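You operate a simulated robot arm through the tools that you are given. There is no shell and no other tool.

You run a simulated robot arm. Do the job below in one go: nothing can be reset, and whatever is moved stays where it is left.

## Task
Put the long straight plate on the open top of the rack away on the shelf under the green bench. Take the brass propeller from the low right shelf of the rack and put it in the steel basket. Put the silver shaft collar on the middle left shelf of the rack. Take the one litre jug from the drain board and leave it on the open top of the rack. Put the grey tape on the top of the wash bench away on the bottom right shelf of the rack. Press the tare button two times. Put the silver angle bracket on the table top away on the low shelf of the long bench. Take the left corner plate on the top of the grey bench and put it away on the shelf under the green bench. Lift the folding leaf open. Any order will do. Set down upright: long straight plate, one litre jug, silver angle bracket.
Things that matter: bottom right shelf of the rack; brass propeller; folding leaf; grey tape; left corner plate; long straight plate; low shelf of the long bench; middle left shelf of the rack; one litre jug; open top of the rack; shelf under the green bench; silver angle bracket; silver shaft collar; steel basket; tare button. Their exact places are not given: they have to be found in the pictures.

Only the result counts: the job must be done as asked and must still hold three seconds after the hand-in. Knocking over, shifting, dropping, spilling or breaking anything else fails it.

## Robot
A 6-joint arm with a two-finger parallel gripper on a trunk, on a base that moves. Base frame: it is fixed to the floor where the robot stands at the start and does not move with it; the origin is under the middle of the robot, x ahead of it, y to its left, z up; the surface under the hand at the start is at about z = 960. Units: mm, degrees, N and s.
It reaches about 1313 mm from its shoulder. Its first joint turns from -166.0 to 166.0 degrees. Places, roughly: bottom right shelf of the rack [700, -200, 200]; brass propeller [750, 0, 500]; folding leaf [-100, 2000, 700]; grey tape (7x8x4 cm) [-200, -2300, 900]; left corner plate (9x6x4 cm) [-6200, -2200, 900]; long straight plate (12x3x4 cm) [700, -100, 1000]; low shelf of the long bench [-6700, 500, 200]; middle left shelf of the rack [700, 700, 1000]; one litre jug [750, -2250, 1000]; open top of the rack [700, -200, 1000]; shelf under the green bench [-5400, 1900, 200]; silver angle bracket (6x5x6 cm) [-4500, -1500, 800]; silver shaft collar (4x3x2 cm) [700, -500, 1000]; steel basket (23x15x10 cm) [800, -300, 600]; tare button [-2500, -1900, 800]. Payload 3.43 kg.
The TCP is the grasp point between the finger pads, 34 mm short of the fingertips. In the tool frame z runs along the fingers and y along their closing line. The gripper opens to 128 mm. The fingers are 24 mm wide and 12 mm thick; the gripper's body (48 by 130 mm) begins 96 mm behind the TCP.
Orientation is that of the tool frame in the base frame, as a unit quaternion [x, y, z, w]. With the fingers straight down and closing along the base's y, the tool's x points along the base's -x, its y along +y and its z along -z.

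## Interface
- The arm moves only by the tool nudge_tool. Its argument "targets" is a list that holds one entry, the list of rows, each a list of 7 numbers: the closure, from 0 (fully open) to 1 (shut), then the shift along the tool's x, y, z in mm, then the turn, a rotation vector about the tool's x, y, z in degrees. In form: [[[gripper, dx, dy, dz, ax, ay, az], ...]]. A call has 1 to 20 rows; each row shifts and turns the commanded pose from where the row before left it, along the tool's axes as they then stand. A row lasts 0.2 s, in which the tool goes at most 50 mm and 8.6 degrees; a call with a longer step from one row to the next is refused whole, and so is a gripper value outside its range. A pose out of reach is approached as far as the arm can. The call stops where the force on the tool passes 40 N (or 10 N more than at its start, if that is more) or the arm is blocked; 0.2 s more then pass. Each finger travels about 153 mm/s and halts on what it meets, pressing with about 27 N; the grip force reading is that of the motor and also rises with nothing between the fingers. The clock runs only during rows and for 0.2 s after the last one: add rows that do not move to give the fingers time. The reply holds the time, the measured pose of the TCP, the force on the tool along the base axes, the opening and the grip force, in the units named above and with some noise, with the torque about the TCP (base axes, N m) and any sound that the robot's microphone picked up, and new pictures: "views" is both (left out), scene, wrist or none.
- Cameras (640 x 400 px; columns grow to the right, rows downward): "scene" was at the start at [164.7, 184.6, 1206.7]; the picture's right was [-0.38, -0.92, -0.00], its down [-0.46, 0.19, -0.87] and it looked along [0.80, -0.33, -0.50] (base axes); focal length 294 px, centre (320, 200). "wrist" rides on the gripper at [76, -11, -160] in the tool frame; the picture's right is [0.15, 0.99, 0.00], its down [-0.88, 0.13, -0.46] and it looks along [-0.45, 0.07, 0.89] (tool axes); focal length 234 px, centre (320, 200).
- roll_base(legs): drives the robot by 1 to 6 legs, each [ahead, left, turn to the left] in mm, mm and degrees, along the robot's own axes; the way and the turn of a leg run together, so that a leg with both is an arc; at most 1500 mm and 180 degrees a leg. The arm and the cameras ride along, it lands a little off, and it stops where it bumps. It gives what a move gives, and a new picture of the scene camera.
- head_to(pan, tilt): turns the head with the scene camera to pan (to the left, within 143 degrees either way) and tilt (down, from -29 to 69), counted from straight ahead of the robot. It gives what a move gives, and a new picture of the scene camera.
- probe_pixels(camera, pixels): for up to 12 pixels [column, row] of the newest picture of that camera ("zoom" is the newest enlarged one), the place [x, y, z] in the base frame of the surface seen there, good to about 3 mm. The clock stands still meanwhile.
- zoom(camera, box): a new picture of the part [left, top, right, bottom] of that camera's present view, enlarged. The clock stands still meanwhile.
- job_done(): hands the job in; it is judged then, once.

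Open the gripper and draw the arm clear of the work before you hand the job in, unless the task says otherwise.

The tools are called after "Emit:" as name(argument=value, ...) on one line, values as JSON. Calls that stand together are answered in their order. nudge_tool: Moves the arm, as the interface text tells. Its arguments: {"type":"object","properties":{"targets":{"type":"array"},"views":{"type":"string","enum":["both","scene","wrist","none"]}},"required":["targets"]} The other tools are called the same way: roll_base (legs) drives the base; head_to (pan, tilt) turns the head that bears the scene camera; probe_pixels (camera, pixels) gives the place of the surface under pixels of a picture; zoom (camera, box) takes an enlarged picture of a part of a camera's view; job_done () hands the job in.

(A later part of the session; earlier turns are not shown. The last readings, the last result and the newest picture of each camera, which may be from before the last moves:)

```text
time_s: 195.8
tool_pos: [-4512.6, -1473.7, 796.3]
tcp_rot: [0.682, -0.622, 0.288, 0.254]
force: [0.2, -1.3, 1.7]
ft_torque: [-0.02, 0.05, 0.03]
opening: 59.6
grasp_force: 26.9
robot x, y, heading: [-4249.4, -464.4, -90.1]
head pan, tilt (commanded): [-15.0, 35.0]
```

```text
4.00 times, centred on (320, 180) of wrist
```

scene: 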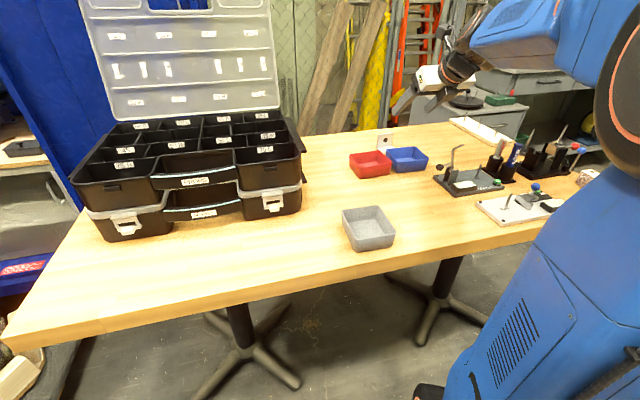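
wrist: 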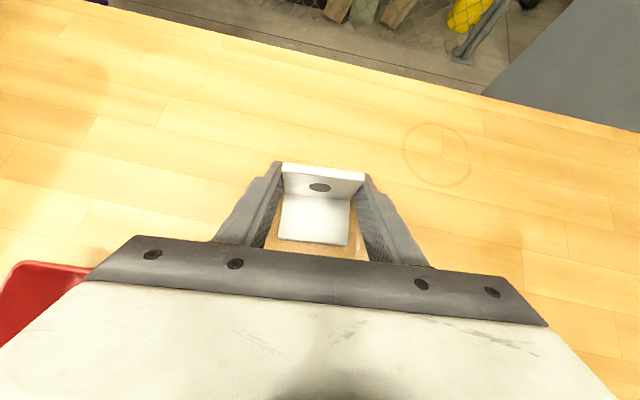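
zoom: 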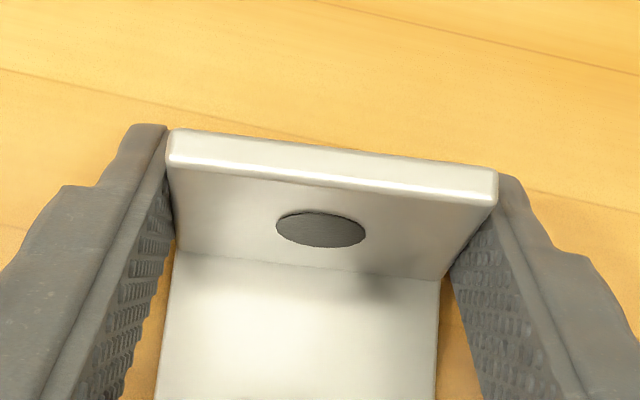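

Gripped at 59.6 mm. I lift slowly and check that it follows.

Emit:
nudge_tool(targets=[[[1, 1.4, 0, -1.4, 0, 0, 0], [1, 2.8, 0, -2.8, 0, 0, 0], [1, 4.2, 0, -4.2, 0, 0, 0], [1, 7, 0, -7, 0, 0, 0], [1, 10, 0, -10, 0, 0, 0], [1, 14, 0, -14, 0, 0, 0], [1, 14, 0, -14, 0, 0, 0], [1, 14, 0, -14, 0, 0, 0], [1, 14, 0, -14, 0, 0, 0], [1, 14, 0, -14, 0, 0, 0], [1, 14, 0, -14, 0, 0, 0], [1, 14, 0, -14, 0, 0, 0], [1, 10, 0, -10, 0, 0, 0], [1, 0, 0, 0, 0, 0, 0]]], views="both")

```text
time_s: 198.8
tool_pos: [-4513.9, -1472.1, 985.0]
tcp_rot: [0.682, -0.622, 0.288, 0.255]
force: [-1.2, -1.0, -0.4]
ft_torque: [0.0, -0.02, -0.01]
opening: 59.6
grasp_force: 27.0
robot x, y, heading: [-4245.3, -462.6, -90.0]
head pan, tilt (commanded): [-15.0, 35.0]
```

scene: 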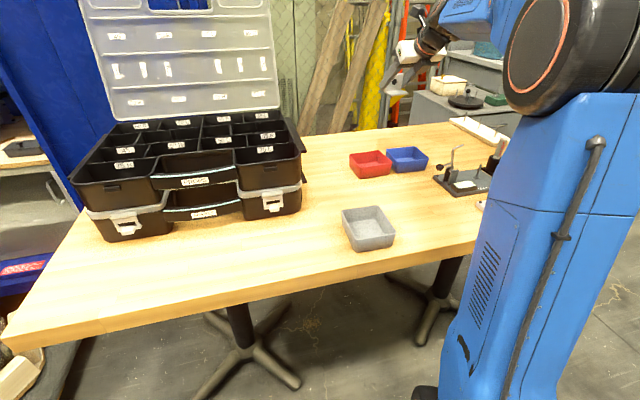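
wrist: 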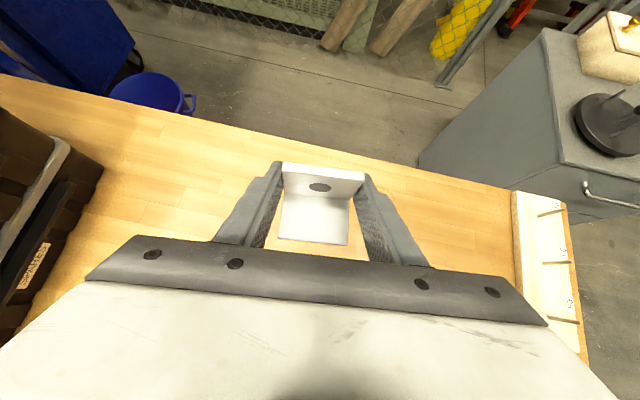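

The bracket is held level. I pull it back from the table to the carrying pose.

Emit:
nudge_tool(targets=[[[1, -11, 3, -16, 0, 0, 0], [1, -22, 7.1, -31, 0, 0, 0], [1, -22.7, 7.1, -31.6, 0, 0, 0], [1, -22.7, 7.1, -31.6, 0, 0, 0], [1, -22.7, 7.1, -31.6, 0, 0, 0], [1, -22.7, 7.1, -31.6, 0, 0, 0], [1, -22.7, 7.1, -31.6, 0, 0, 0], [1, -22.7, 7.1, -31.6, 0, 0, 0], [1, -22.7, 7.1, -31.6, 0, 0, 0], [1, -22.7, 7.1, -31.6, 0, 0, 0], [1, -22.7, 7.1, -31.6, 0, 0, 0], [1, -22.7, 7.1, -31.6, 0, 0, 0], [1, -12, 4, -16, 0, 0, 0], [1, 0, 0, 0, 0, 0, 0]]], views="wrist")

Emit:
roll_base(legs=[[-500, 0, 0], [0, 0, -90], [1000, 0, 0]])

Emit:
head_to(pan=-5, tilt=30)

```text
time_s: 201.8
tool_pos: [-4644.1, -1021.7, 1058.0]
tcp_rot: [0.682, -0.623, 0.288, 0.254]
force: [-0.1, -0.1, -1.0]
ft_torque: [-0.01, 0.0, -0.01]
opening: 59.7
grasp_force: 26.8
robot x, y, heading: [-4247.1, -462.5, -90.2]
head pan, tilt (commanded): [-15.0, 35.0]
```

wrist: 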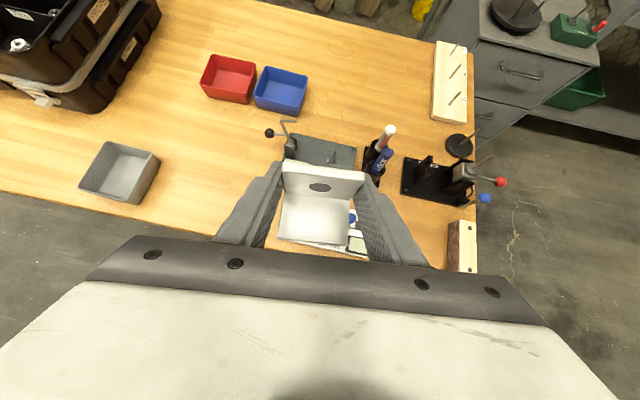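

```text
time_s: 213.4
tool_pos: [-5815.9, 431.0, 1058.0]
tcp_rot: [-0.043, 0.922, -0.024, -0.384]
force: [0.1, -0.1, -1.1]
ft_torque: [-0.03, 0.01, 0.01]
opening: 59.5
grasp_force: 27.2
robot x, y, heading: [-5253.6, 29.8, -179.9]
head pan, tilt (commanded): [-15.0, 35.0]
```

scene: 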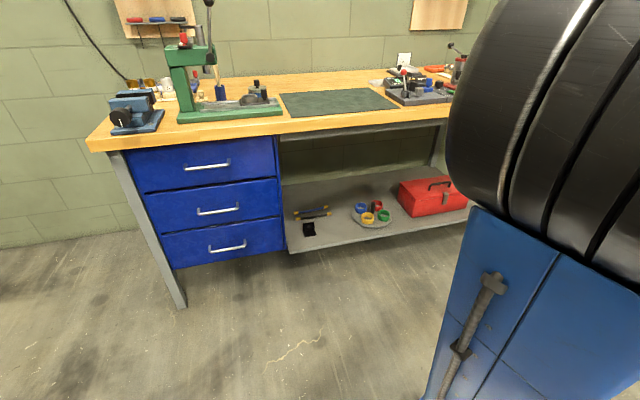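

```text
time_s: 214.1
tool_pos: [-5815.7, 430.9, 1057.9]
tcp_rot: [-0.044, 0.922, -0.024, -0.384]
force: [0.1, -0.6, -0.6]
ft_torque: [-0.01, -0.02, -0.01]
opening: 59.2
grasp_force: 26.8
robot x, y, heading: [-5260.3, 35.1, -179.7]
head pan, tilt (commanded): [-5.0, 30.0]
```

scene: 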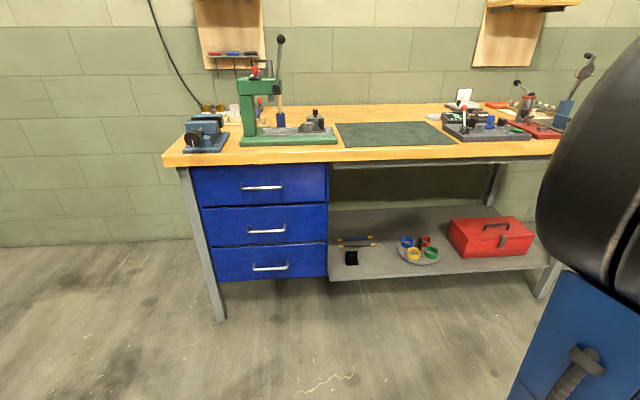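

The long bench's low shelf shows free room at about (380,258) and behind. I zoom and probe the layout.

Emit:
zoom(camera="scene", box=[320, 190, 560, 300])

Emit:
probe_pixels(camera="scene", pixels=[[335, 275], [540, 263], [380, 262], [380, 245], [380, 225], [440, 215], [440, 265], [352, 258], [417, 262], [402, 250], [450, 240], [355, 243]])

Emit:
probe_pixels(camera="scene", pixels=[[327, 220], [400, 165], [500, 160], [460, 255], [484, 257], [332, 280], [545, 290], [420, 205], [350, 210], [330, 278]])

```text
2.67 times, centred on (440, 245) of scene
```

zoom: 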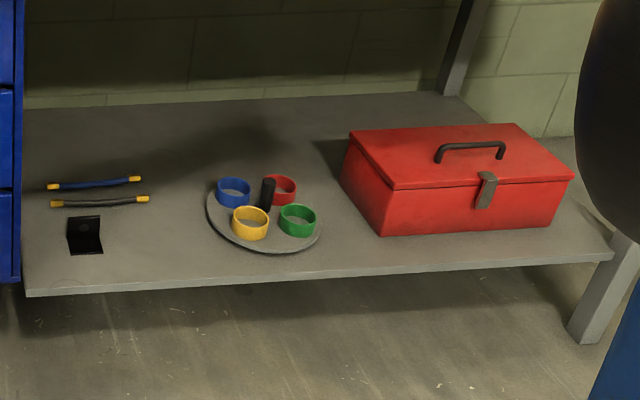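

```text
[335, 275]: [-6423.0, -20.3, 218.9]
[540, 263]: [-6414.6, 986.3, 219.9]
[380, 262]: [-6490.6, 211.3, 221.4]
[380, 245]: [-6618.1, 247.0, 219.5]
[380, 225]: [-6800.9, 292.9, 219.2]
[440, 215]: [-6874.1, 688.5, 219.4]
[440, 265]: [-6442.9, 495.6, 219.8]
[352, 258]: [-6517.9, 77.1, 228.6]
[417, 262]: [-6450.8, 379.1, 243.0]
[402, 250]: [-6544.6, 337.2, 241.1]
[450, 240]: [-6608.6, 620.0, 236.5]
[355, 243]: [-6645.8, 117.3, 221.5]
```

```text
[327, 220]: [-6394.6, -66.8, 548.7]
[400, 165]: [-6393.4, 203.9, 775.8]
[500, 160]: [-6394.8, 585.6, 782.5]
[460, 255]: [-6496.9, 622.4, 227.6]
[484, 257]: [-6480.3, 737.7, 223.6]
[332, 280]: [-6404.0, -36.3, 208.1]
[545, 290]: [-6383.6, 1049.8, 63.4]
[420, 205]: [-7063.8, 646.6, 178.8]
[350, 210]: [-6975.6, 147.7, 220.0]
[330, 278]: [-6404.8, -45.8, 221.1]
```

There is a ~200 mm gap between the black bracket (y≤105) and the cup tray (y≥305), around (-6500,205). I shift the base to work on it with the arm to the right.

Emit:
roll_base(legs=[[200, 110, -0.3]])

Emit:
head_to(pan=-12, tilt=38)

```text
time_s: 215.9
tool_pos: [-6011.1, 324.4, 1057.5]
tcp_rot: [-0.041, 0.922, -0.023, -0.384]
force: [-0.7, 0.1, -0.6]
ft_torque: [0.02, -0.01, -0.02]
opening: 59.4
grasp_force: 27.5
robot x, y, heading: [-5456.9, -75.2, 179.8]
head pan, tilt (commanded): [-5.0, 30.0]
```

scene: 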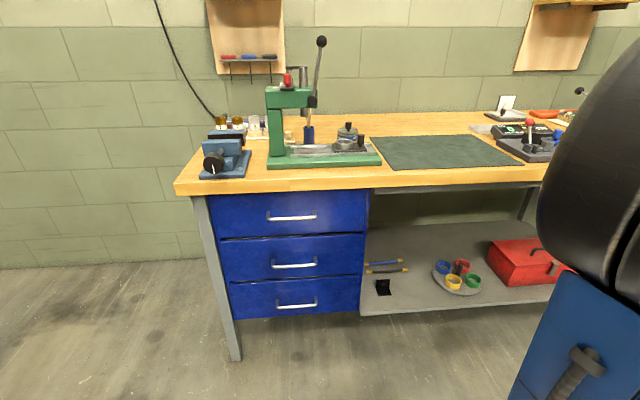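

```text
time_s: 216.6
tool_pos: [-6011.7, 323.2, 1056.8]
tcp_rot: [-0.041, 0.922, -0.023, -0.384]
force: [-0.1, 0.3, -0.4]
ft_torque: [0.0, 0.02, 0.03]
opening: 59.3
grasp_force: 26.8
robot x, y, heading: [-5454.7, -75.8, 179.6]
head pan, tilt (commanded): [-12.0, 38.0]
```

scene: 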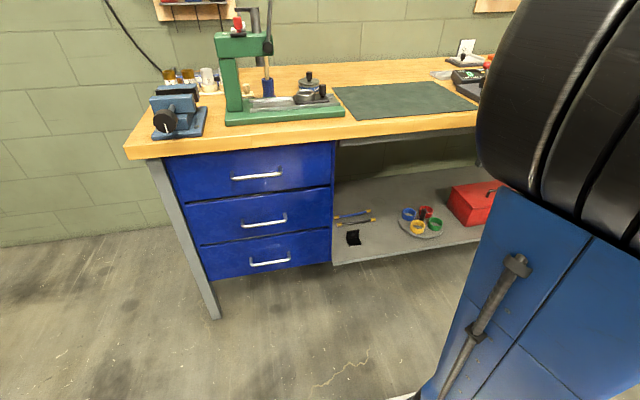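

I extend to x≈−6270 in front of the bench edge (x −6394) at height and then lower to z≈457.

Emit:
nudge_tool(targets=[[[1, 14, -7, 14, 0, 0, 0], [1, 27.2, -13.4, 27.2, 0, 0, 0], [1, 27.2, -13.4, 27.2, 0, 0, 0], [1, 27.2, -13.4, 27.2, 0, 0, 0], [1, 27.2, -13.4, 27.2, 0, 0, 0], [1, 27.2, -13.4, 27.2, 0, 0, 0], [1, 27.2, -13.4, 27.2, 0, 0, 0], [1, 0, -6.5, 25, 0, 0, 0], [1, -20, 0, 30, 0, 0, 0], [1, -27, 0, 32, 0, 0, 0], [1, -32, 0, 32, 0, 0, 0], [1, -32, 0, 32, 0, 0, 0], [1, -32, 0, 32, 0, 0, 0], [1, -32, 0, 32, 0, 0, 0], [1, -32, 0, 32, 0, 0, 0], [1, -32, 0, 32, 0, 0, 0], [1, -32, 0, 32, 0, 0, 0], [1, -32, 0, 32, 0, 0, 0], [1, -20, 0, 20, 0, 0, 0], [1, 0, 0, 0, 0, 0, 0]]])

```text
time_s: 220.8
tool_pos: [-6281.2, 198.1, 574.0]
tcp_rot: [-0.041, 0.922, -0.023, -0.383]
force: [0.4, -0.2, -1.5]
ft_torque: [0.02, -0.02, 0.02]
opening: 59.4
grasp_force: 26.8
robot x, y, heading: [-5452.8, -74.7, 180.0]
head pan, tilt (commanded): [-12.0, 38.0]
```

scene: 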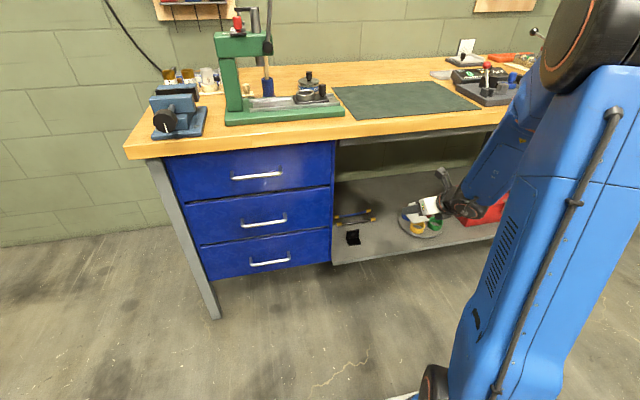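
wrist: 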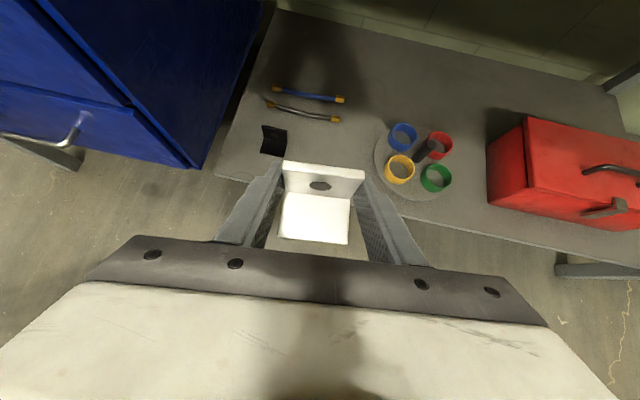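

I probe the neighbours from the wrist view to fix the set-down spot.

Emit:
probe_pixels(camera="wrist", pixels=[[284, 150], [288, 130], [274, 130], [376, 150], [385, 180], [338, 119], [342, 99], [330, 150], [400, 190], [270, 165], [345, 140], [425, 145]])

```text
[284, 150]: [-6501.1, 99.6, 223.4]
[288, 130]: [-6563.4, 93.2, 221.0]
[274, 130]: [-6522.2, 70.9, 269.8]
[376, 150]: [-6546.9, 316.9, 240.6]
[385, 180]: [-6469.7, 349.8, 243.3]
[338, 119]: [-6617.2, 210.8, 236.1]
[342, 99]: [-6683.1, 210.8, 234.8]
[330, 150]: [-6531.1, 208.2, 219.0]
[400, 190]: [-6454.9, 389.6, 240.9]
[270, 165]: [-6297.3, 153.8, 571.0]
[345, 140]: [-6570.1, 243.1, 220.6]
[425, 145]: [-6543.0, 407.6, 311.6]
```

Target: bracket centre at y≈208, upright leg at x≈−6515. I glide in to z≈330 over the spot.

Emit:
nudge_tool(targets=[[[1, -1, 2, 18, 0, 0, 0], [1, -1.75, 3.4, 34, 0, 0, 0], [1, -1.75, 3.4, 36.6, 0, 0, 0], [1, -1.75, 3.4, 36.6, 0, 0, 0], [1, -1.75, 3.4, 36.6, 0, 0, 0], [1, -1.75, 3.4, 36.6, 0, 0, 0], [1, -1.75, 3.4, 36.6, 0, 0, 0], [1, -1.75, 3.4, 36.6, 0, 0, 0], [1, -1.75, 3.4, 36.6, 0, 0, 0], [1, -1, 1.5, 20, 0, 0, 0], [1, 0, 0, 0, 0, 0, 0]]])

```text
time_s: 223.2
tool_pos: [-6506.3, 206.8, 332.3]
tcp_rot: [-0.04, 0.922, -0.022, -0.384]
force: [-1.0, 0.6, -1.3]
ft_torque: [-0.02, -0.01, 0.0]
opening: 59.4
grasp_force: 27.1
robot x, y, heading: [-5456.7, -73.7, 179.9]
head pan, tilt (commanded): [-12.0, 38.0]
```

scene: 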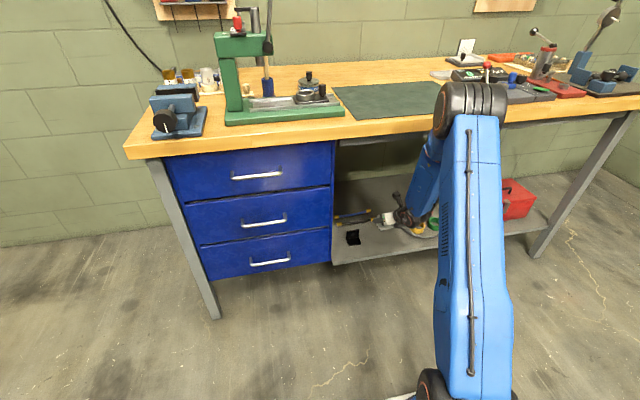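
wrist: 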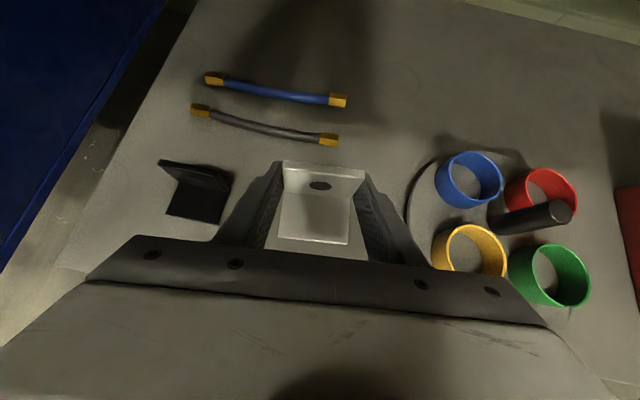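

Good placement, clear of the tray and pliers. I lower about 70 mm, slow at the end.

Emit:
nudge_tool(targets=[[[1, -7, 0, 7, 0, 0, 0], [1, -12, 0, 12, 0, 0, 0], [1, -12, 0, 12, 0, 0, 0], [1, -9, 0, 9, 0, 0, 0], [1, -5, 0, 5, 0, 0, 0], [1, -3, 0, 3, 0, 0, 0], [1, -1.4, 0, 1.4, 0, 0, 0], [1, 0, 0, 0, 0, 0, 0]]], views="wrist")

```text
time_s: 224.9
tool_pos: [-6504.9, 204.7, 260.6]
tcp_rot: [-0.041, 0.922, -0.023, -0.384]
force: [0.7, 0.2, 0.3]
ft_torque: [0.02, 0.01, -0.01]
opening: 59.7
grasp_force: 27.2
robot x, y, heading: [-5458.6, -78.8, 180.0]
head pan, tilt (commanded): [-12.0, 38.0]
```

wrist: 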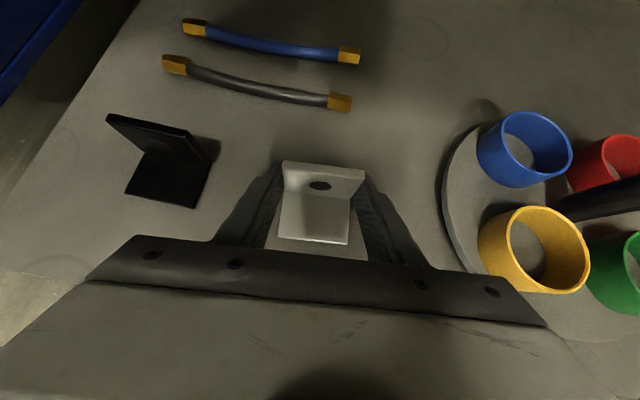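

Close to the surface now; I ease down in ~1 mm steps.

Emit:
nudge_tool(targets=[[[1, -0.8, 0, 0.8, 0, 0, 0], [1, -0.8, 0, 0.8, 0, 0, 0], [1, -0.7, 0, 0.7, 0, 0, 0], [1, -0.7, 0, 0.7, 0, 0, 0], [1, 0, 0, 0, 0, 0, 0]]], views="none")

```text
time_s: 226.2
tool_pos: [-6505.9, 205.4, 257.8]
tcp_rot: [-0.041, 0.922, -0.023, -0.384]
force: [-0.2, 0.3, 0.0]
ft_torque: [-0.01, 0.0, 0.02]
opening: 59.2
grasp_force: 26.8
robot x, y, heading: [-5453.6, -75.1, 179.8]
head pan, tilt (commanded): [-12.0, 38.0]
```

Emit:
nudge_tool(targets=[[[1, -0.7, 0, 0.7, 0, 0, 0], [1, -0.7, 0, 0.7, 0, 0, 0], [1, 0, 0, 0, 0, 0, 0]]], views="none")

```text
time_s: 226.9
tool_pos: [-6505.3, 205.4, 255.7]
tcp_rot: [-0.04, 0.922, -0.023, -0.384]
force: [0.8, -0.8, 3.9]
ft_torque: [0.15, -0.09, 0.0]
opening: 59.5
grasp_force: 27.3
robot x, y, heading: [-5452.6, -77.8, 179.8]
head pan, tilt (commanded): [-12.0, 38.0]
```

Contact at 4 N. I open to about 80 mm and back off along the approach line.

Emit:
nudge_tool(targets=[[[0.5, 0, 0, 0, 0, 0, 0], [0.45, 0, 0, 0, 0, 0, 0], [0.38, 0, 0, 0, 0, 0, 0], [0.38, 0, 0, -3, 0, 0, 0], [0.38, 0, 0, -15, 0, 0, 0], [0.38, 0, 0, -30, 0, 0, 0], [0.38, 0, 0, -35, 0, 0, 0], [0.38, 0, 0, -35, 0, 0, 0], [0.38, 0, 0, 0, 0, 0, 0]]], views="wrist")

```text
time_s: 228.9
tool_pos: [-6422.1, 214.3, 338.3]
tcp_rot: [-0.041, 0.922, -0.024, -0.384]
force: [-0.2, -0.6, 0.1]
ft_torque: [0.01, 0.01, 0.01]
opening: 79.5
grasp_force: 0.2
robot x, y, heading: [-5451.9, -79.0, 179.6]
head pan, tilt (commanded): [-12.0, 38.0]
```

wrist: 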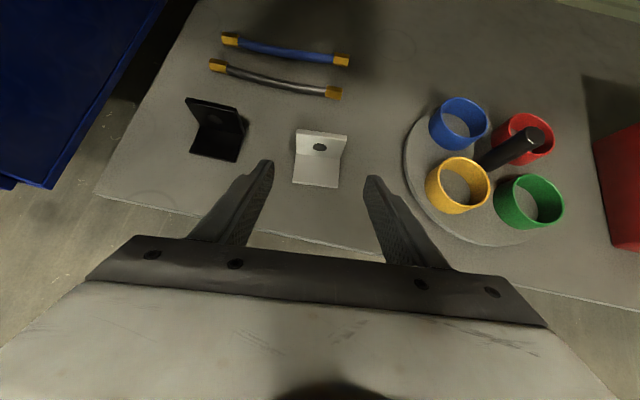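

The bracket stands upright on the low shelf. I withdraw and raise the hand clear of the bench.

Emit:
nudge_tool(targets=[[[0.38, 8.3, -3.1, -36.5, 0, 0, 0], [0.38, 8.3, -3.1, -36.5, 0, 0, 0], [0.38, 8.3, -3.1, -36.5, 0, 0, 0], [0.38, 8.3, -3.1, -36.5, 0, 0, 0], [0.38, 8.3, -3.1, -36.5, 0, 0, 0], [0.38, 8.3, -3.1, -36.5, 0, 0, 0], [0.38, 8.3, -3.1, -36.5, 0, 0, 0], [0.38, 31, 0, -31, 0, 0, 0], [0.38, 31, 0, -31, 0, 0, 0], [0.38, 31, 0, -31, 0, 0, 0], [0.38, 31, 0, -31, 0, 0, 0], [0.38, 31, 0, -31, 0, 0, 0], [0.38, 31, 0, -31, 0, 0, 0], [0.38, 31, 0, -31, 0, 0, 0], [0.38, 31, 0, -31, 0, 0, 0], [0.38, 31, 0, -31, 0, 0, 0], [0.38, 31, 0, -31, 0, 0, 0], [0.38, 31, 0, -31, 0, 0, 0]]], views="none")

Emit:
nudge_tool(targets=[[[0.38, -15, 20, -20, 0, 0, 0], [0.38, -20, 25, -28, 0, 0, 0], [0.38, -20, 25, -28, 0, 0, 0], [0.38, -20, 25, -28, 0, 0, 0], [0.38, -20, 25, -28, 0, 0, 0], [0.38, -20, 20, -28, 0, 0, 0], [0.38, -20, 10, -28, 0, 0, 0], [0.38, 0, 0, 0, 0, 0, 0]]], views="none")

Emit:
head_to(pan=60, tilt=20)

```text
time_s: 232.8
tool_pos: [-6278.3, 214.4, 1043.1]
tcp_rot: [-0.04, 0.922, -0.023, -0.384]
force: [-0.6, 1.0, -0.6]
ft_torque: [0.0, 0.01, 0.01]
opening: 79.3
grasp_force: 0.1
robot x, y, heading: [-5457.3, -73.7, 179.7]
head pan, tilt (commanded): [-12.0, 38.0]
```

```text
time_s: 234.6
tool_pos: [-6063.9, 383.9, 1076.2]
tcp_rot: [-0.041, 0.922, -0.023, -0.383]
force: [0.4, 0.8, -0.8]
ft_torque: [0.04, -0.02, 0.0]
opening: 79.3
grasp_force: 0.1
robot x, y, heading: [-5452.0, -72.7, 179.8]
head pan, tilt (commanded): [-12.0, 38.0]
```

```text
time_s: 236.0
tool_pos: [-6064.6, 383.7, 1077.2]
tcp_rot: [-0.041, 0.922, -0.023, -0.383]
force: [-0.2, 0.1, -0.3]
ft_torque: [0.0, 0.02, 0.01]
opening: 79.5
grasp_force: 0.0
robot x, y, heading: [-5455.6, -80.2, 179.9]
head pan, tilt (commanded): [60.0, 20.0]
```

scene: 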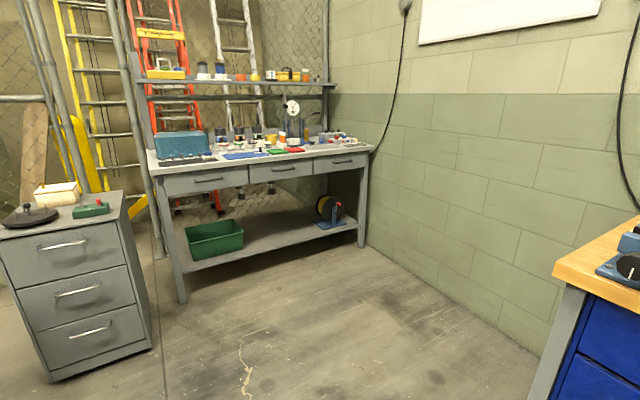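

The grey bench with its crowded top is at (260,160). I zoom in on it to find the corner plates.

Emit:
zoom(camera="scene", box=[150, 100, 370, 180])

Emit:
probe_pixels(camera="scene", pixels=[[180, 300], [360, 240], [150, 165], [365, 150], [60, 370], [150, 340], [270, 152], [240, 156]])

```text
2.91 times, centred on (260, 140) of scene
```

zoom: 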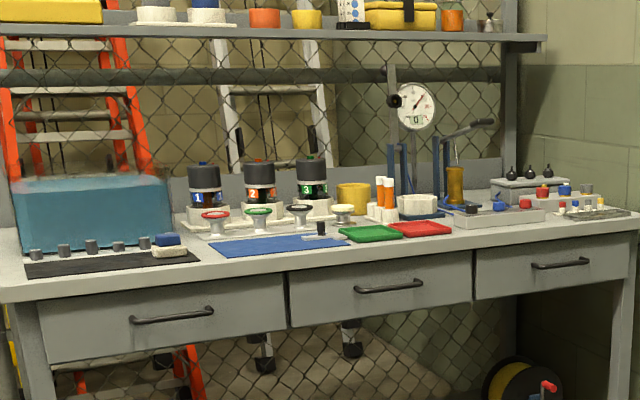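

```text
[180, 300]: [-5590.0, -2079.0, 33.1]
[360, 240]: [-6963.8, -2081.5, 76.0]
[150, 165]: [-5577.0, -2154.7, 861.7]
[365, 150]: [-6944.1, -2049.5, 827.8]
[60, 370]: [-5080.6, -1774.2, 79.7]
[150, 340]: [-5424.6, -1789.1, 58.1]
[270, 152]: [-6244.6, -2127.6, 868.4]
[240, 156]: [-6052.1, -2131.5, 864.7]
```

I turn to face the grey bench and drive up in front of it.

Emit:
roll_base(legs=[[0, 0, 90], [0, -450, 0], [1050, 0, 0]])

Emit:
head_to(pan=-5, tilt=25)

Emit:
zoom(camera="scene", box=[160, 100, 480, 300])

```text
time_s: 247.6
tool_pos: [-6353.5, -1745.7, 1077.1]
tcp_rot: [0.684, -0.62, 0.289, 0.253]
force: [-0.4, -0.1, -0.4]
ft_torque: [-0.06, 0.02, 0.02]
opening: 79.4
grasp_force: 0.1
robot x, y, heading: [-5897.7, -1134.3, -89.7]
head pan, tilt (commanded): [60.0, 20.0]
```

scene: 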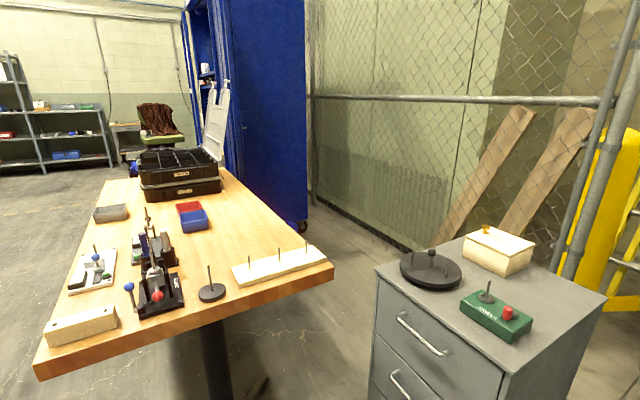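

```text
time_s: 248.9
tool_pos: [-6352.0, -1746.4, 1076.1]
tcp_rot: [0.684, -0.62, 0.289, 0.253]
force: [0.4, -0.3, -0.4]
ft_torque: [-0.01, -0.01, 0.03]
opening: 79.4
grasp_force: 0.1
robot x, y, heading: [-5901.5, -1128.9, -89.7]
head pan, tilt (commanded): [-5.0, 25.0]
```

scene: 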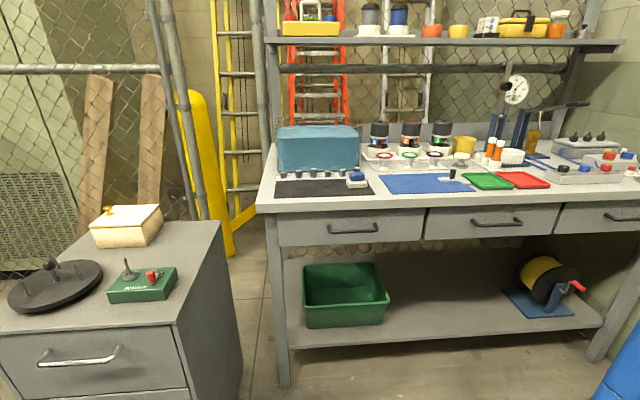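

```text
2.00 times, centred on (320, 200) of scene
```

zoom: 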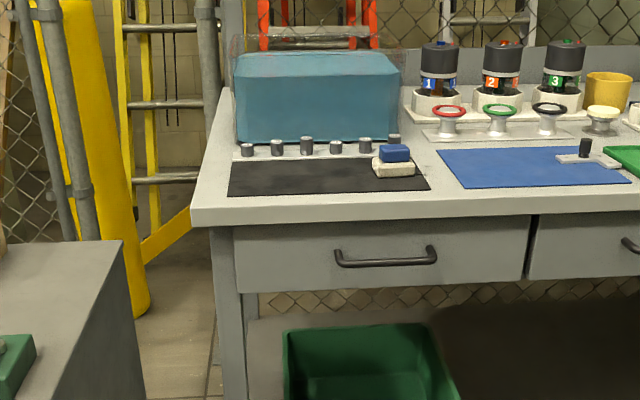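

A grey plate with black knob lies on the blue mat near (452,177). I zoom closely and probe it.

Emit:
zoom(camera="scene", box=[370, 150, 530, 210])

Emit:
probe_pixels(camera="scene", pixels=[[452, 172], [452, 178], [466, 181], [440, 178], [455, 183], [430, 190], [480, 176], [490, 180], [436, 155], [462, 155], [415, 207]])

```text
4.00 times, centred on (450, 180) of scene
```

zoom: 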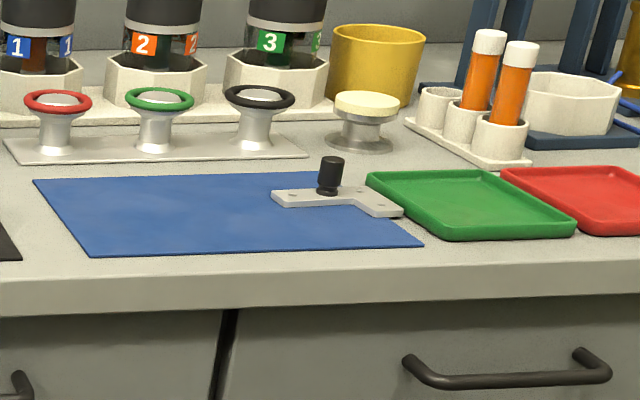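

```text
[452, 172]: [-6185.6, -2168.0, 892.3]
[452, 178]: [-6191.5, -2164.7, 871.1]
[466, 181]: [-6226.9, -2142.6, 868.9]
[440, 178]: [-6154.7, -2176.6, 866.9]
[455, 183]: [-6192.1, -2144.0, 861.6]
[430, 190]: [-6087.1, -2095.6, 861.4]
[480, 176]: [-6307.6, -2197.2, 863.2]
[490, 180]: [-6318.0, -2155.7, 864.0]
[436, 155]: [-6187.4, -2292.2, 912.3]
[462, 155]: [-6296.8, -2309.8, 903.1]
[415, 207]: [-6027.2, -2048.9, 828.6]
```

Only one knobbed corner plate is on the bench: knob axis about (-6186,-2168), top z≈898. I straighten the hand's yaw, and move to a stand-off 90 mm short of the knob.

Emit:
nudge_tool(targets=[[[0.6, 0, 0, 0, -4.45, 0, 4.45], [0.6, 16.8, -16.6, 32, 0, 0, 0], [0.6, 16.8, -16.6, 32, 0, 0, 0], [0.6, 16.8, -16.6, 32, 0, 0, 0], [0.6, 16.8, -16.6, 32, 0, 0, 0], [0.6, 16.8, -16.6, 32, 0, 0, 0], [0.6, 16.8, -16.6, 32, 0, 0, 0], [0.6, 16.8, -16.6, 32, 0, 0, 0], [0.6, 16.8, -16.6, 32, 0, 0, 0], [0.6, 16.8, -16.6, 32, 0, 0, 0], [0.6, 0, 0, 0, 0, 0, 0]]])

```text
time_s: 251.3
tool_pos: [-6205.1, -2058.1, 983.3]
tcp_rot: [-0.649, 0.656, -0.275, -0.27]
force: [0.2, 0.6, 0.9]
ft_torque: [0.03, 0.02, -0.02]
opening: 51.3
grasp_force: 0.0
robot x, y, heading: [-5898.1, -1133.4, -89.8]
head pan, tilt (commanded): [-5.0, 25.0]
```

scene: 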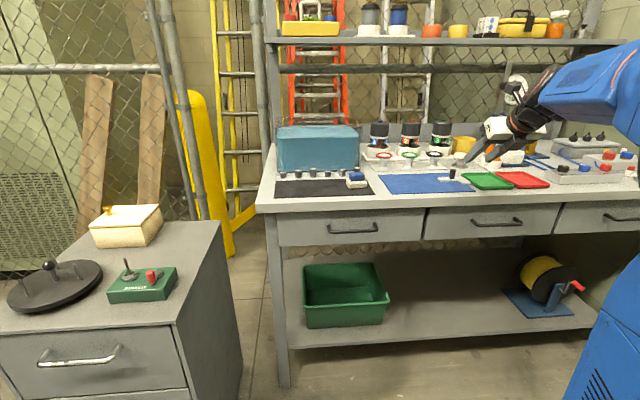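
wrist: 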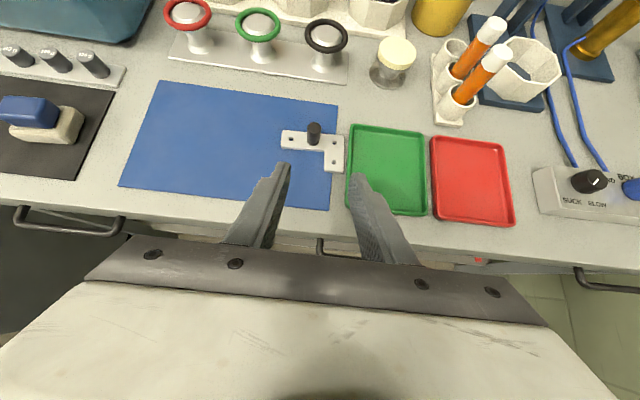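

The L-plate is seen clearly at wrist (315,140). I zoom and probe its knob and the tray edge.

Emit:
zoom(camera="wrist", box=[270, 110, 366, 170])

Emit:
probe_pixels(camera="wrist", pixels=[[314, 125], [314, 131], [309, 128], [319, 128], [314, 140], [343, 142], [335, 170], [285, 138], [349, 150], [352, 128], [325, 160]])

```text
6.67 times, centred on (318, 140) of wrist
```

zoom: 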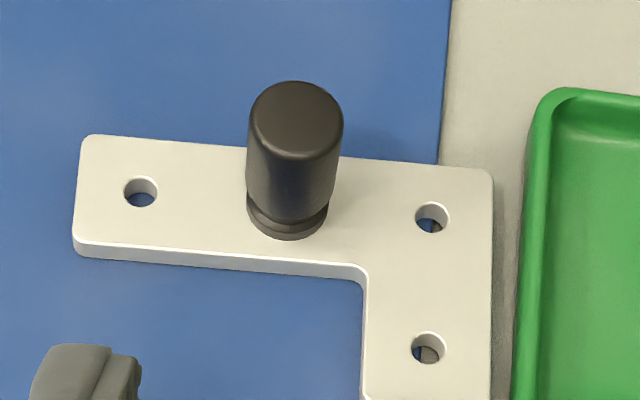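

```text
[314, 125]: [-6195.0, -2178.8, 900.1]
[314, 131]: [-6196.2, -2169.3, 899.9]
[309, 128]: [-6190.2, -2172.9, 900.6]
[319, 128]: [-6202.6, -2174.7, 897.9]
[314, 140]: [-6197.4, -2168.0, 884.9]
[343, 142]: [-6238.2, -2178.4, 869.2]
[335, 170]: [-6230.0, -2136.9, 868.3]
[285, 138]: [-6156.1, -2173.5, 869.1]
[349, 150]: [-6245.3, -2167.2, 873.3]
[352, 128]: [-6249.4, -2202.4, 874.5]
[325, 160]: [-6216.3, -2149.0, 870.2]
```

Knob axis (-6196,-2174), top z 900, plate top 869. I line up and advance along the tool axis to straddle the knob.

Emit:
nudge_tool(targets=[[[0.6, 8.7, -4.6, 15, 0, 0, 0], [0.6, 8.7, -4.5, 15, 0, 0, 0], [0.6, 0, 0, 30, 0, 0, 0], [0.6, 0, 0, 30, 0, 0, 0], [0.6, 0, 0, 25, 0, 0, 0], [0.6, 0, 0, 12, 0, 0, 0], [0.6, 0, 0, 0, 0, 0, 0]]], views="wrist")

Emit:
zoom(camera="wrist", box=[240, 130, 400, 230])

```text
time_s: 252.9
tool_pos: [-6195.2, -2159.4, 904.0]
tcp_rot: [-0.649, 0.657, -0.275, -0.269]
force: [0.6, 1.2, -0.2]
ft_torque: [0.02, 0.01, -0.04]
opening: 50.9
grasp_force: 0.1
robot x, y, heading: [-5901.1, -1134.2, -89.6]
head pan, tilt (commanded): [-5.0, 25.0]
```

wrist: 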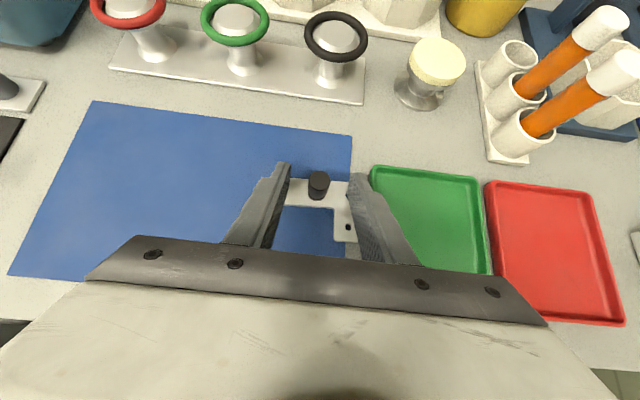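

```text
4.00 times, centred on (320, 180) of wrist
```

zoom: 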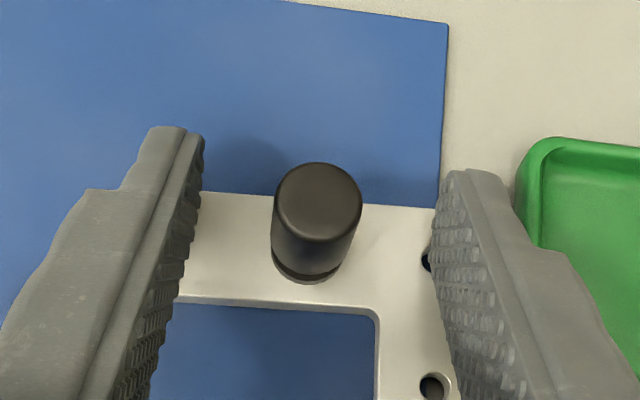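

The knob is centred between the fingers. I close on it and lift gently.

Emit:
nudge_tool(targets=[[[0.7, 0, 0, 0, 0, 0, 0], [0.8, 0, 0, 0, 0, 0, 0], [0.9, 0, 0, 0, 0, 0, 0], [1, 0, 0, 0, 0, 0, 0], [1, 0, 0, 0, 0, 0, 0], [1, 1.4, 0, -1.4, 0, 0, 0], [1, 2, 0, -2, 0, 0, 0], [1, 3.5, 0, -3.5, 0, 0, 0], [1, 5, 0, -5, 0, 0, 0], [1, 8, 0, -8, 0, 0, 0], [1, 12, 0, -12, 0, 0, 0], [1, 14, 0, -14, 0, 0, 0], [1, 14, 0, -14, 0, 0, 0], [1, 10, 0, -10, 0, 0, 0], [1, 0, 0, 0, 0, 0, 0]]], views="both")

Emit:
zoom(camera="wrist", box=[240, 130, 400, 230])

```text
time_s: 256.1
tool_pos: [-6196.5, -2160.5, 1003.4]
tcp_rot: [-0.648, 0.657, -0.274, -0.27]
force: [-0.5, 0.4, -1.1]
ft_torque: [0.0, -0.01, 0.01]
opening: 16.6
grasp_force: 26.7
robot x, y, heading: [-5897.2, -1132.6, -89.5]
head pan, tilt (commanded): [-5.0, 25.0]
```

scene: 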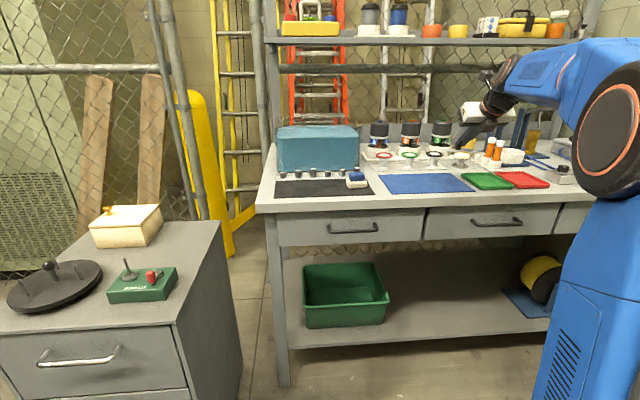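
wrist: 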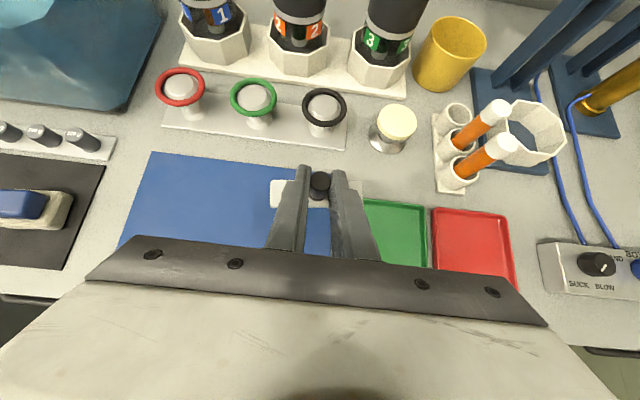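

```text
4.00 times, centred on (320, 180) of wrist
```

zoom: 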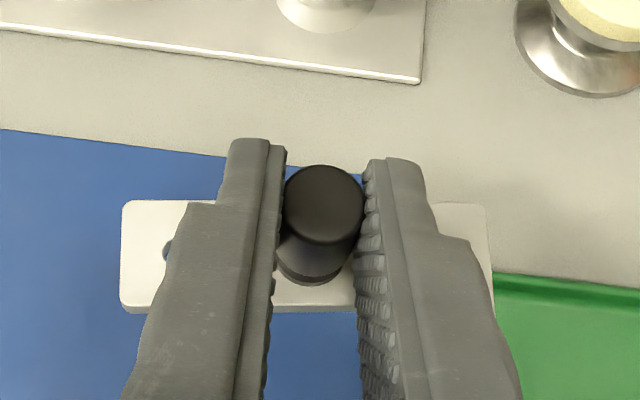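

The corner plate is lifted. I pull the hand back to the carrying pose and check it.

Emit:
nudge_tool(targets=[[[1, -10, 4, -14, 0, 0, 0], [1, -21.2, 9.2, -29.5, 0, 0, 0], [1, -21.2, 9.2, -29.5, 0, 0, 0], [1, -21.2, 9.2, -29.5, 0, 0, 0], [1, -21.2, 9.2, -29.5, 0, 0, 0], [1, -21.2, 9.2, -29.5, 0, 0, 0], [1, -21.2, 9.2, -29.5, 0, 0, 0], [1, -21.2, 9.2, -29.5, 0, 0, 0], [1, -21.2, 9.2, -29.5, 0, 0, 0], [1, -21.2, 9.2, -29.5, 0, 0, 0], [1, -21.2, 9.2, -29.5, 0, 0, 0], [1, -21.2, 9.2, -29.5, 0, 0, 0], [1, -12, 5, -16, 0, 0, 0], [1, 0, 0, 0, 0, 0, 0]]], views="wrist")

Emit:
roll_base(legs=[[0, 400, 0], [-1150, 0, 0], [0, 0, 179.5], [0, -430, 0], [650, 0, 0]])

Emit:
head_to(pan=-15, tilt=35)

```text
time_s: 259.1
tool_pos: [-6304.5, -1728.6, 1072.3]
tcp_rot: [-0.648, 0.657, -0.275, -0.27]
force: [0.6, 0.6, -0.1]
ft_torque: [0.01, -0.02, 0.0]
opening: 16.8
grasp_force: 27.0
robot x, y, heading: [-5897.5, -1132.3, -89.7]
head pan, tilt (commanded): [-5.0, 25.0]
```

wrist: 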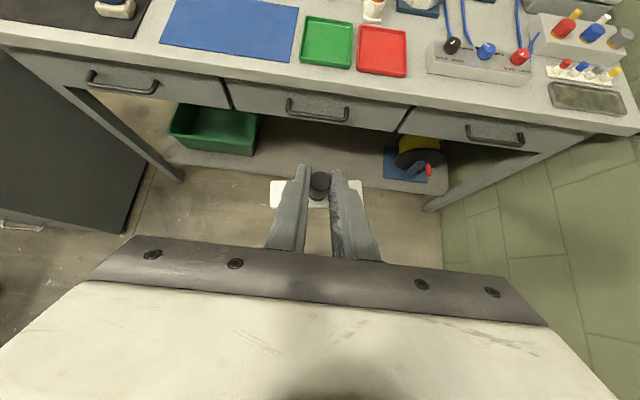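

```text
time_s: 279.8
tool_pos: [-4631.2, 1249.0, 1070.7]
tcp_rot: [0.668, 0.637, 0.274, -0.269]
force: [0.2, 0.4, -0.8]
ft_torque: [0.01, 0.02, -0.03]
opening: 16.4
grasp_force: 26.5
robot x, y, heading: [-5058.9, 665.9, 88.2]
head pan, tilt (commanded): [-5.0, 25.0]
```

scene: 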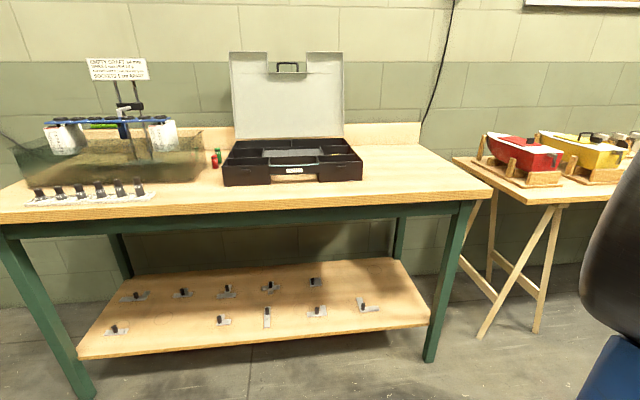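

```text
time_s: 280.5
tool_pos: [-4630.3, 1248.8, 1071.9]
tcp_rot: [0.669, 0.636, 0.274, -0.269]
force: [-0.2, -0.5, -0.3]
ft_torque: [0.0, 0.0, -0.01]
opening: 16.5
grasp_force: 26.7
robot x, y, heading: [-5053.4, 664.6, 88.2]
head pan, tilt (commanded): [-15.0, 35.0]
```

scene: 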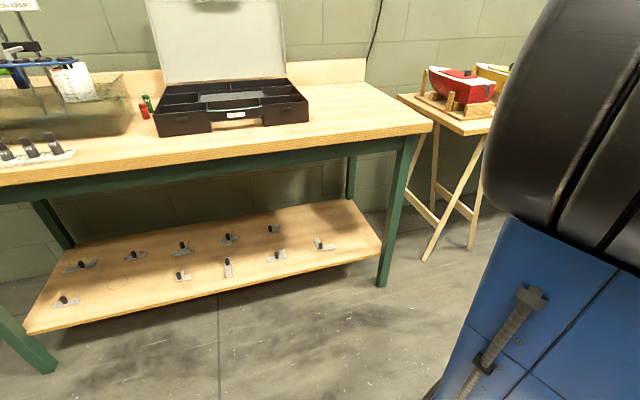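

Both the long plate (228,268) and the right-hand free end of the shelf are visible. I probe the free area near (350,240).

Emit:
probe_pixels(camera="scene", pixels=[[322, 247], [333, 243], [350, 248], [350, 230], [345, 215], [378, 248], [382, 285], [275, 230], [300, 228], [405, 140], [355, 262]])

```text
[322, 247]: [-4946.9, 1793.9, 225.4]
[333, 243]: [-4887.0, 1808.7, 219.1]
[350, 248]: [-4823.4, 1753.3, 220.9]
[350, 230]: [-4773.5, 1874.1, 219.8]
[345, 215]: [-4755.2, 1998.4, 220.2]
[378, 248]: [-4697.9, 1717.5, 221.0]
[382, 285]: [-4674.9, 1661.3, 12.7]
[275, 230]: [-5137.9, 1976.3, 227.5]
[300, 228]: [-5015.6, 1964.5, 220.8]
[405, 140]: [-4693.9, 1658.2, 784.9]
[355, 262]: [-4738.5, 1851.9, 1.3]
```

I'll set it at about (-4810,1875). First I extend to y≈1530 in front of the bench edge and lower to z≈500.

Emit:
nudge_tool(targets=[[[1, 12, -12, 12, 0, 0, 0], [1, 24.3, -23.9, 24.3, 0, 0, 0], [1, 24.3, -23.9, 24.3, 0, 0, 0], [1, 24.3, -23.9, 24.3, 0, 0, 0], [1, 24.3, -23.9, 24.3, 0, 0, 0], [1, 24.3, -23.9, 24.3, 0, 0, 0], [1, 24.3, -23.9, 24.3, 0, 0, 0], [1, 24.3, -23.9, 24.3, 0, 0, 0], [1, 0, -12, 24, 0, 0, 0], [1, -20, 0, 25, 0, 0, 0], [1, -30, 0, 30, 0, 0, 0], [1, -31, 0, 31, 0, 0, 0], [1, -31, 0, 31, 0, 0, 0], [1, -31, 0, 31, 0, 0, 0], [1, -31, 0, 31, 0, 0, 0], [1, -31, 0, 31, 0, 0, 0], [1, -31, 0, 31, 0, 0, 0], [1, -31, 0, 31, 0, 0, 0], [1, -31, 0, 31, 0, 0, 0], [1, 0, 0, 0, 0, 0, 0]]])

```text
time_s: 284.7
tool_pos: [-4815.3, 1536.3, 632.0]
tcp_rot: [0.669, 0.637, 0.273, -0.269]
force: [0.4, 0.5, -0.5]
ft_torque: [0.03, -0.02, 0.01]
opening: 16.8
grasp_force: 27.3
robot x, y, heading: [-5059.1, 666.1, 88.3]
head pan, tilt (commanded): [-15.0, 35.0]
```

scene: 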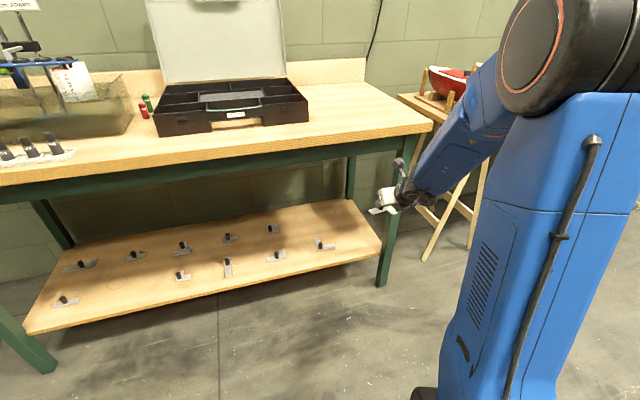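
wrist: 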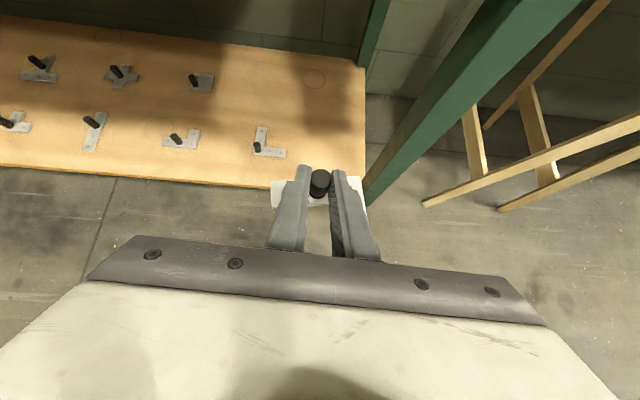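

I probe the neighbouring L-plate, shelf end and the bench leg from this view.

Emit:
probe_pixels(camera="wrist", pixels=[[285, 156], [258, 128], [268, 128], [256, 150], [365, 150], [370, 180], [400, 140], [313, 78], [214, 80], [330, 120], [300, 130]])

```text
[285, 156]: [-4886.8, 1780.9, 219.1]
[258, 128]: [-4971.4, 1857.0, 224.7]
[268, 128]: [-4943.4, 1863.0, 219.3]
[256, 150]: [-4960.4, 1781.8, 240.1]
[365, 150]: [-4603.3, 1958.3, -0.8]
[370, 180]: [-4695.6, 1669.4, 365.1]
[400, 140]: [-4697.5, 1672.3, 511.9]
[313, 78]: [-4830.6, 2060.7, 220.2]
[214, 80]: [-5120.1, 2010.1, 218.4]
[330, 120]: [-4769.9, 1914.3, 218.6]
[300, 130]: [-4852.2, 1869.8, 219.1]
```

Target TCP (-4835,1885). I glide in under the bench down to z≈340.

Emit:
nudge_tool(targets=[[[1, 1.6, -1.5, 19, 0, 0, 0], [1, 3.3, -2.9, 37.7, 0, 0, 0], [1, 3.3, -2.9, 37.7, 0, 0, 0], [1, 3.3, -2.9, 37.7, 0, 0, 0], [1, 3.3, -2.9, 37.7, 0, 0, 0], [1, 3.3, -2.9, 37.7, 0, 0, 0], [1, 3.3, -2.9, 37.7, 0, 0, 0], [1, 3.3, -2.9, 37.7, 0, 0, 0], [1, 3.3, -2.9, 37.7, 0, 0, 0], [1, 3.3, -2.9, 37.7, 0, 0, 0], [1, 3.3, -2.9, 37.7, 0, 0, 0], [1, 3.3, -2.9, 37.7, 0, 0, 0], [1, 1.6, -1.5, 19, 0, 0, 0], [1, 0, 0, 0, 0, 0, 0]]])

```text
time_s: 287.7
tool_pos: [-4838.2, 1886.5, 341.0]
tcp_rot: [0.668, 0.637, 0.274, -0.269]
force: [-0.4, 0.8, -1.1]
ft_torque: [0.03, 0.0, 0.01]
opening: 16.5
grasp_force: 26.6
robot x, y, heading: [-5056.0, 669.3, 88.0]
head pan, tilt (commanded): [-15.0, 35.0]
```

scene: 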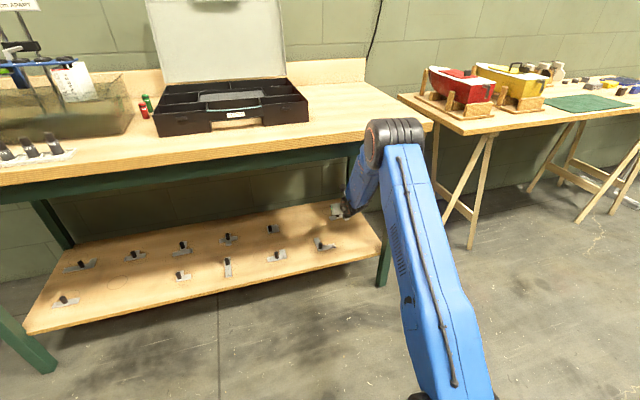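
wrist: 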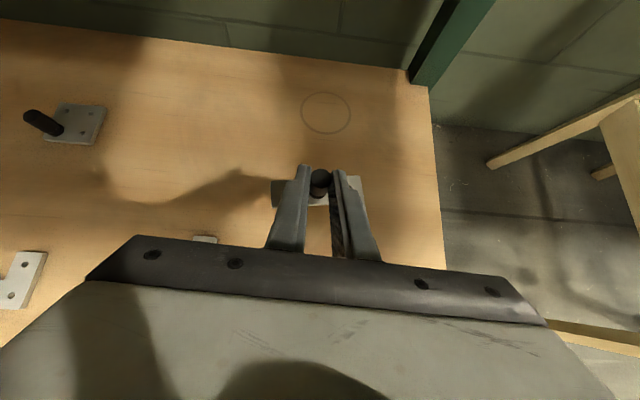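

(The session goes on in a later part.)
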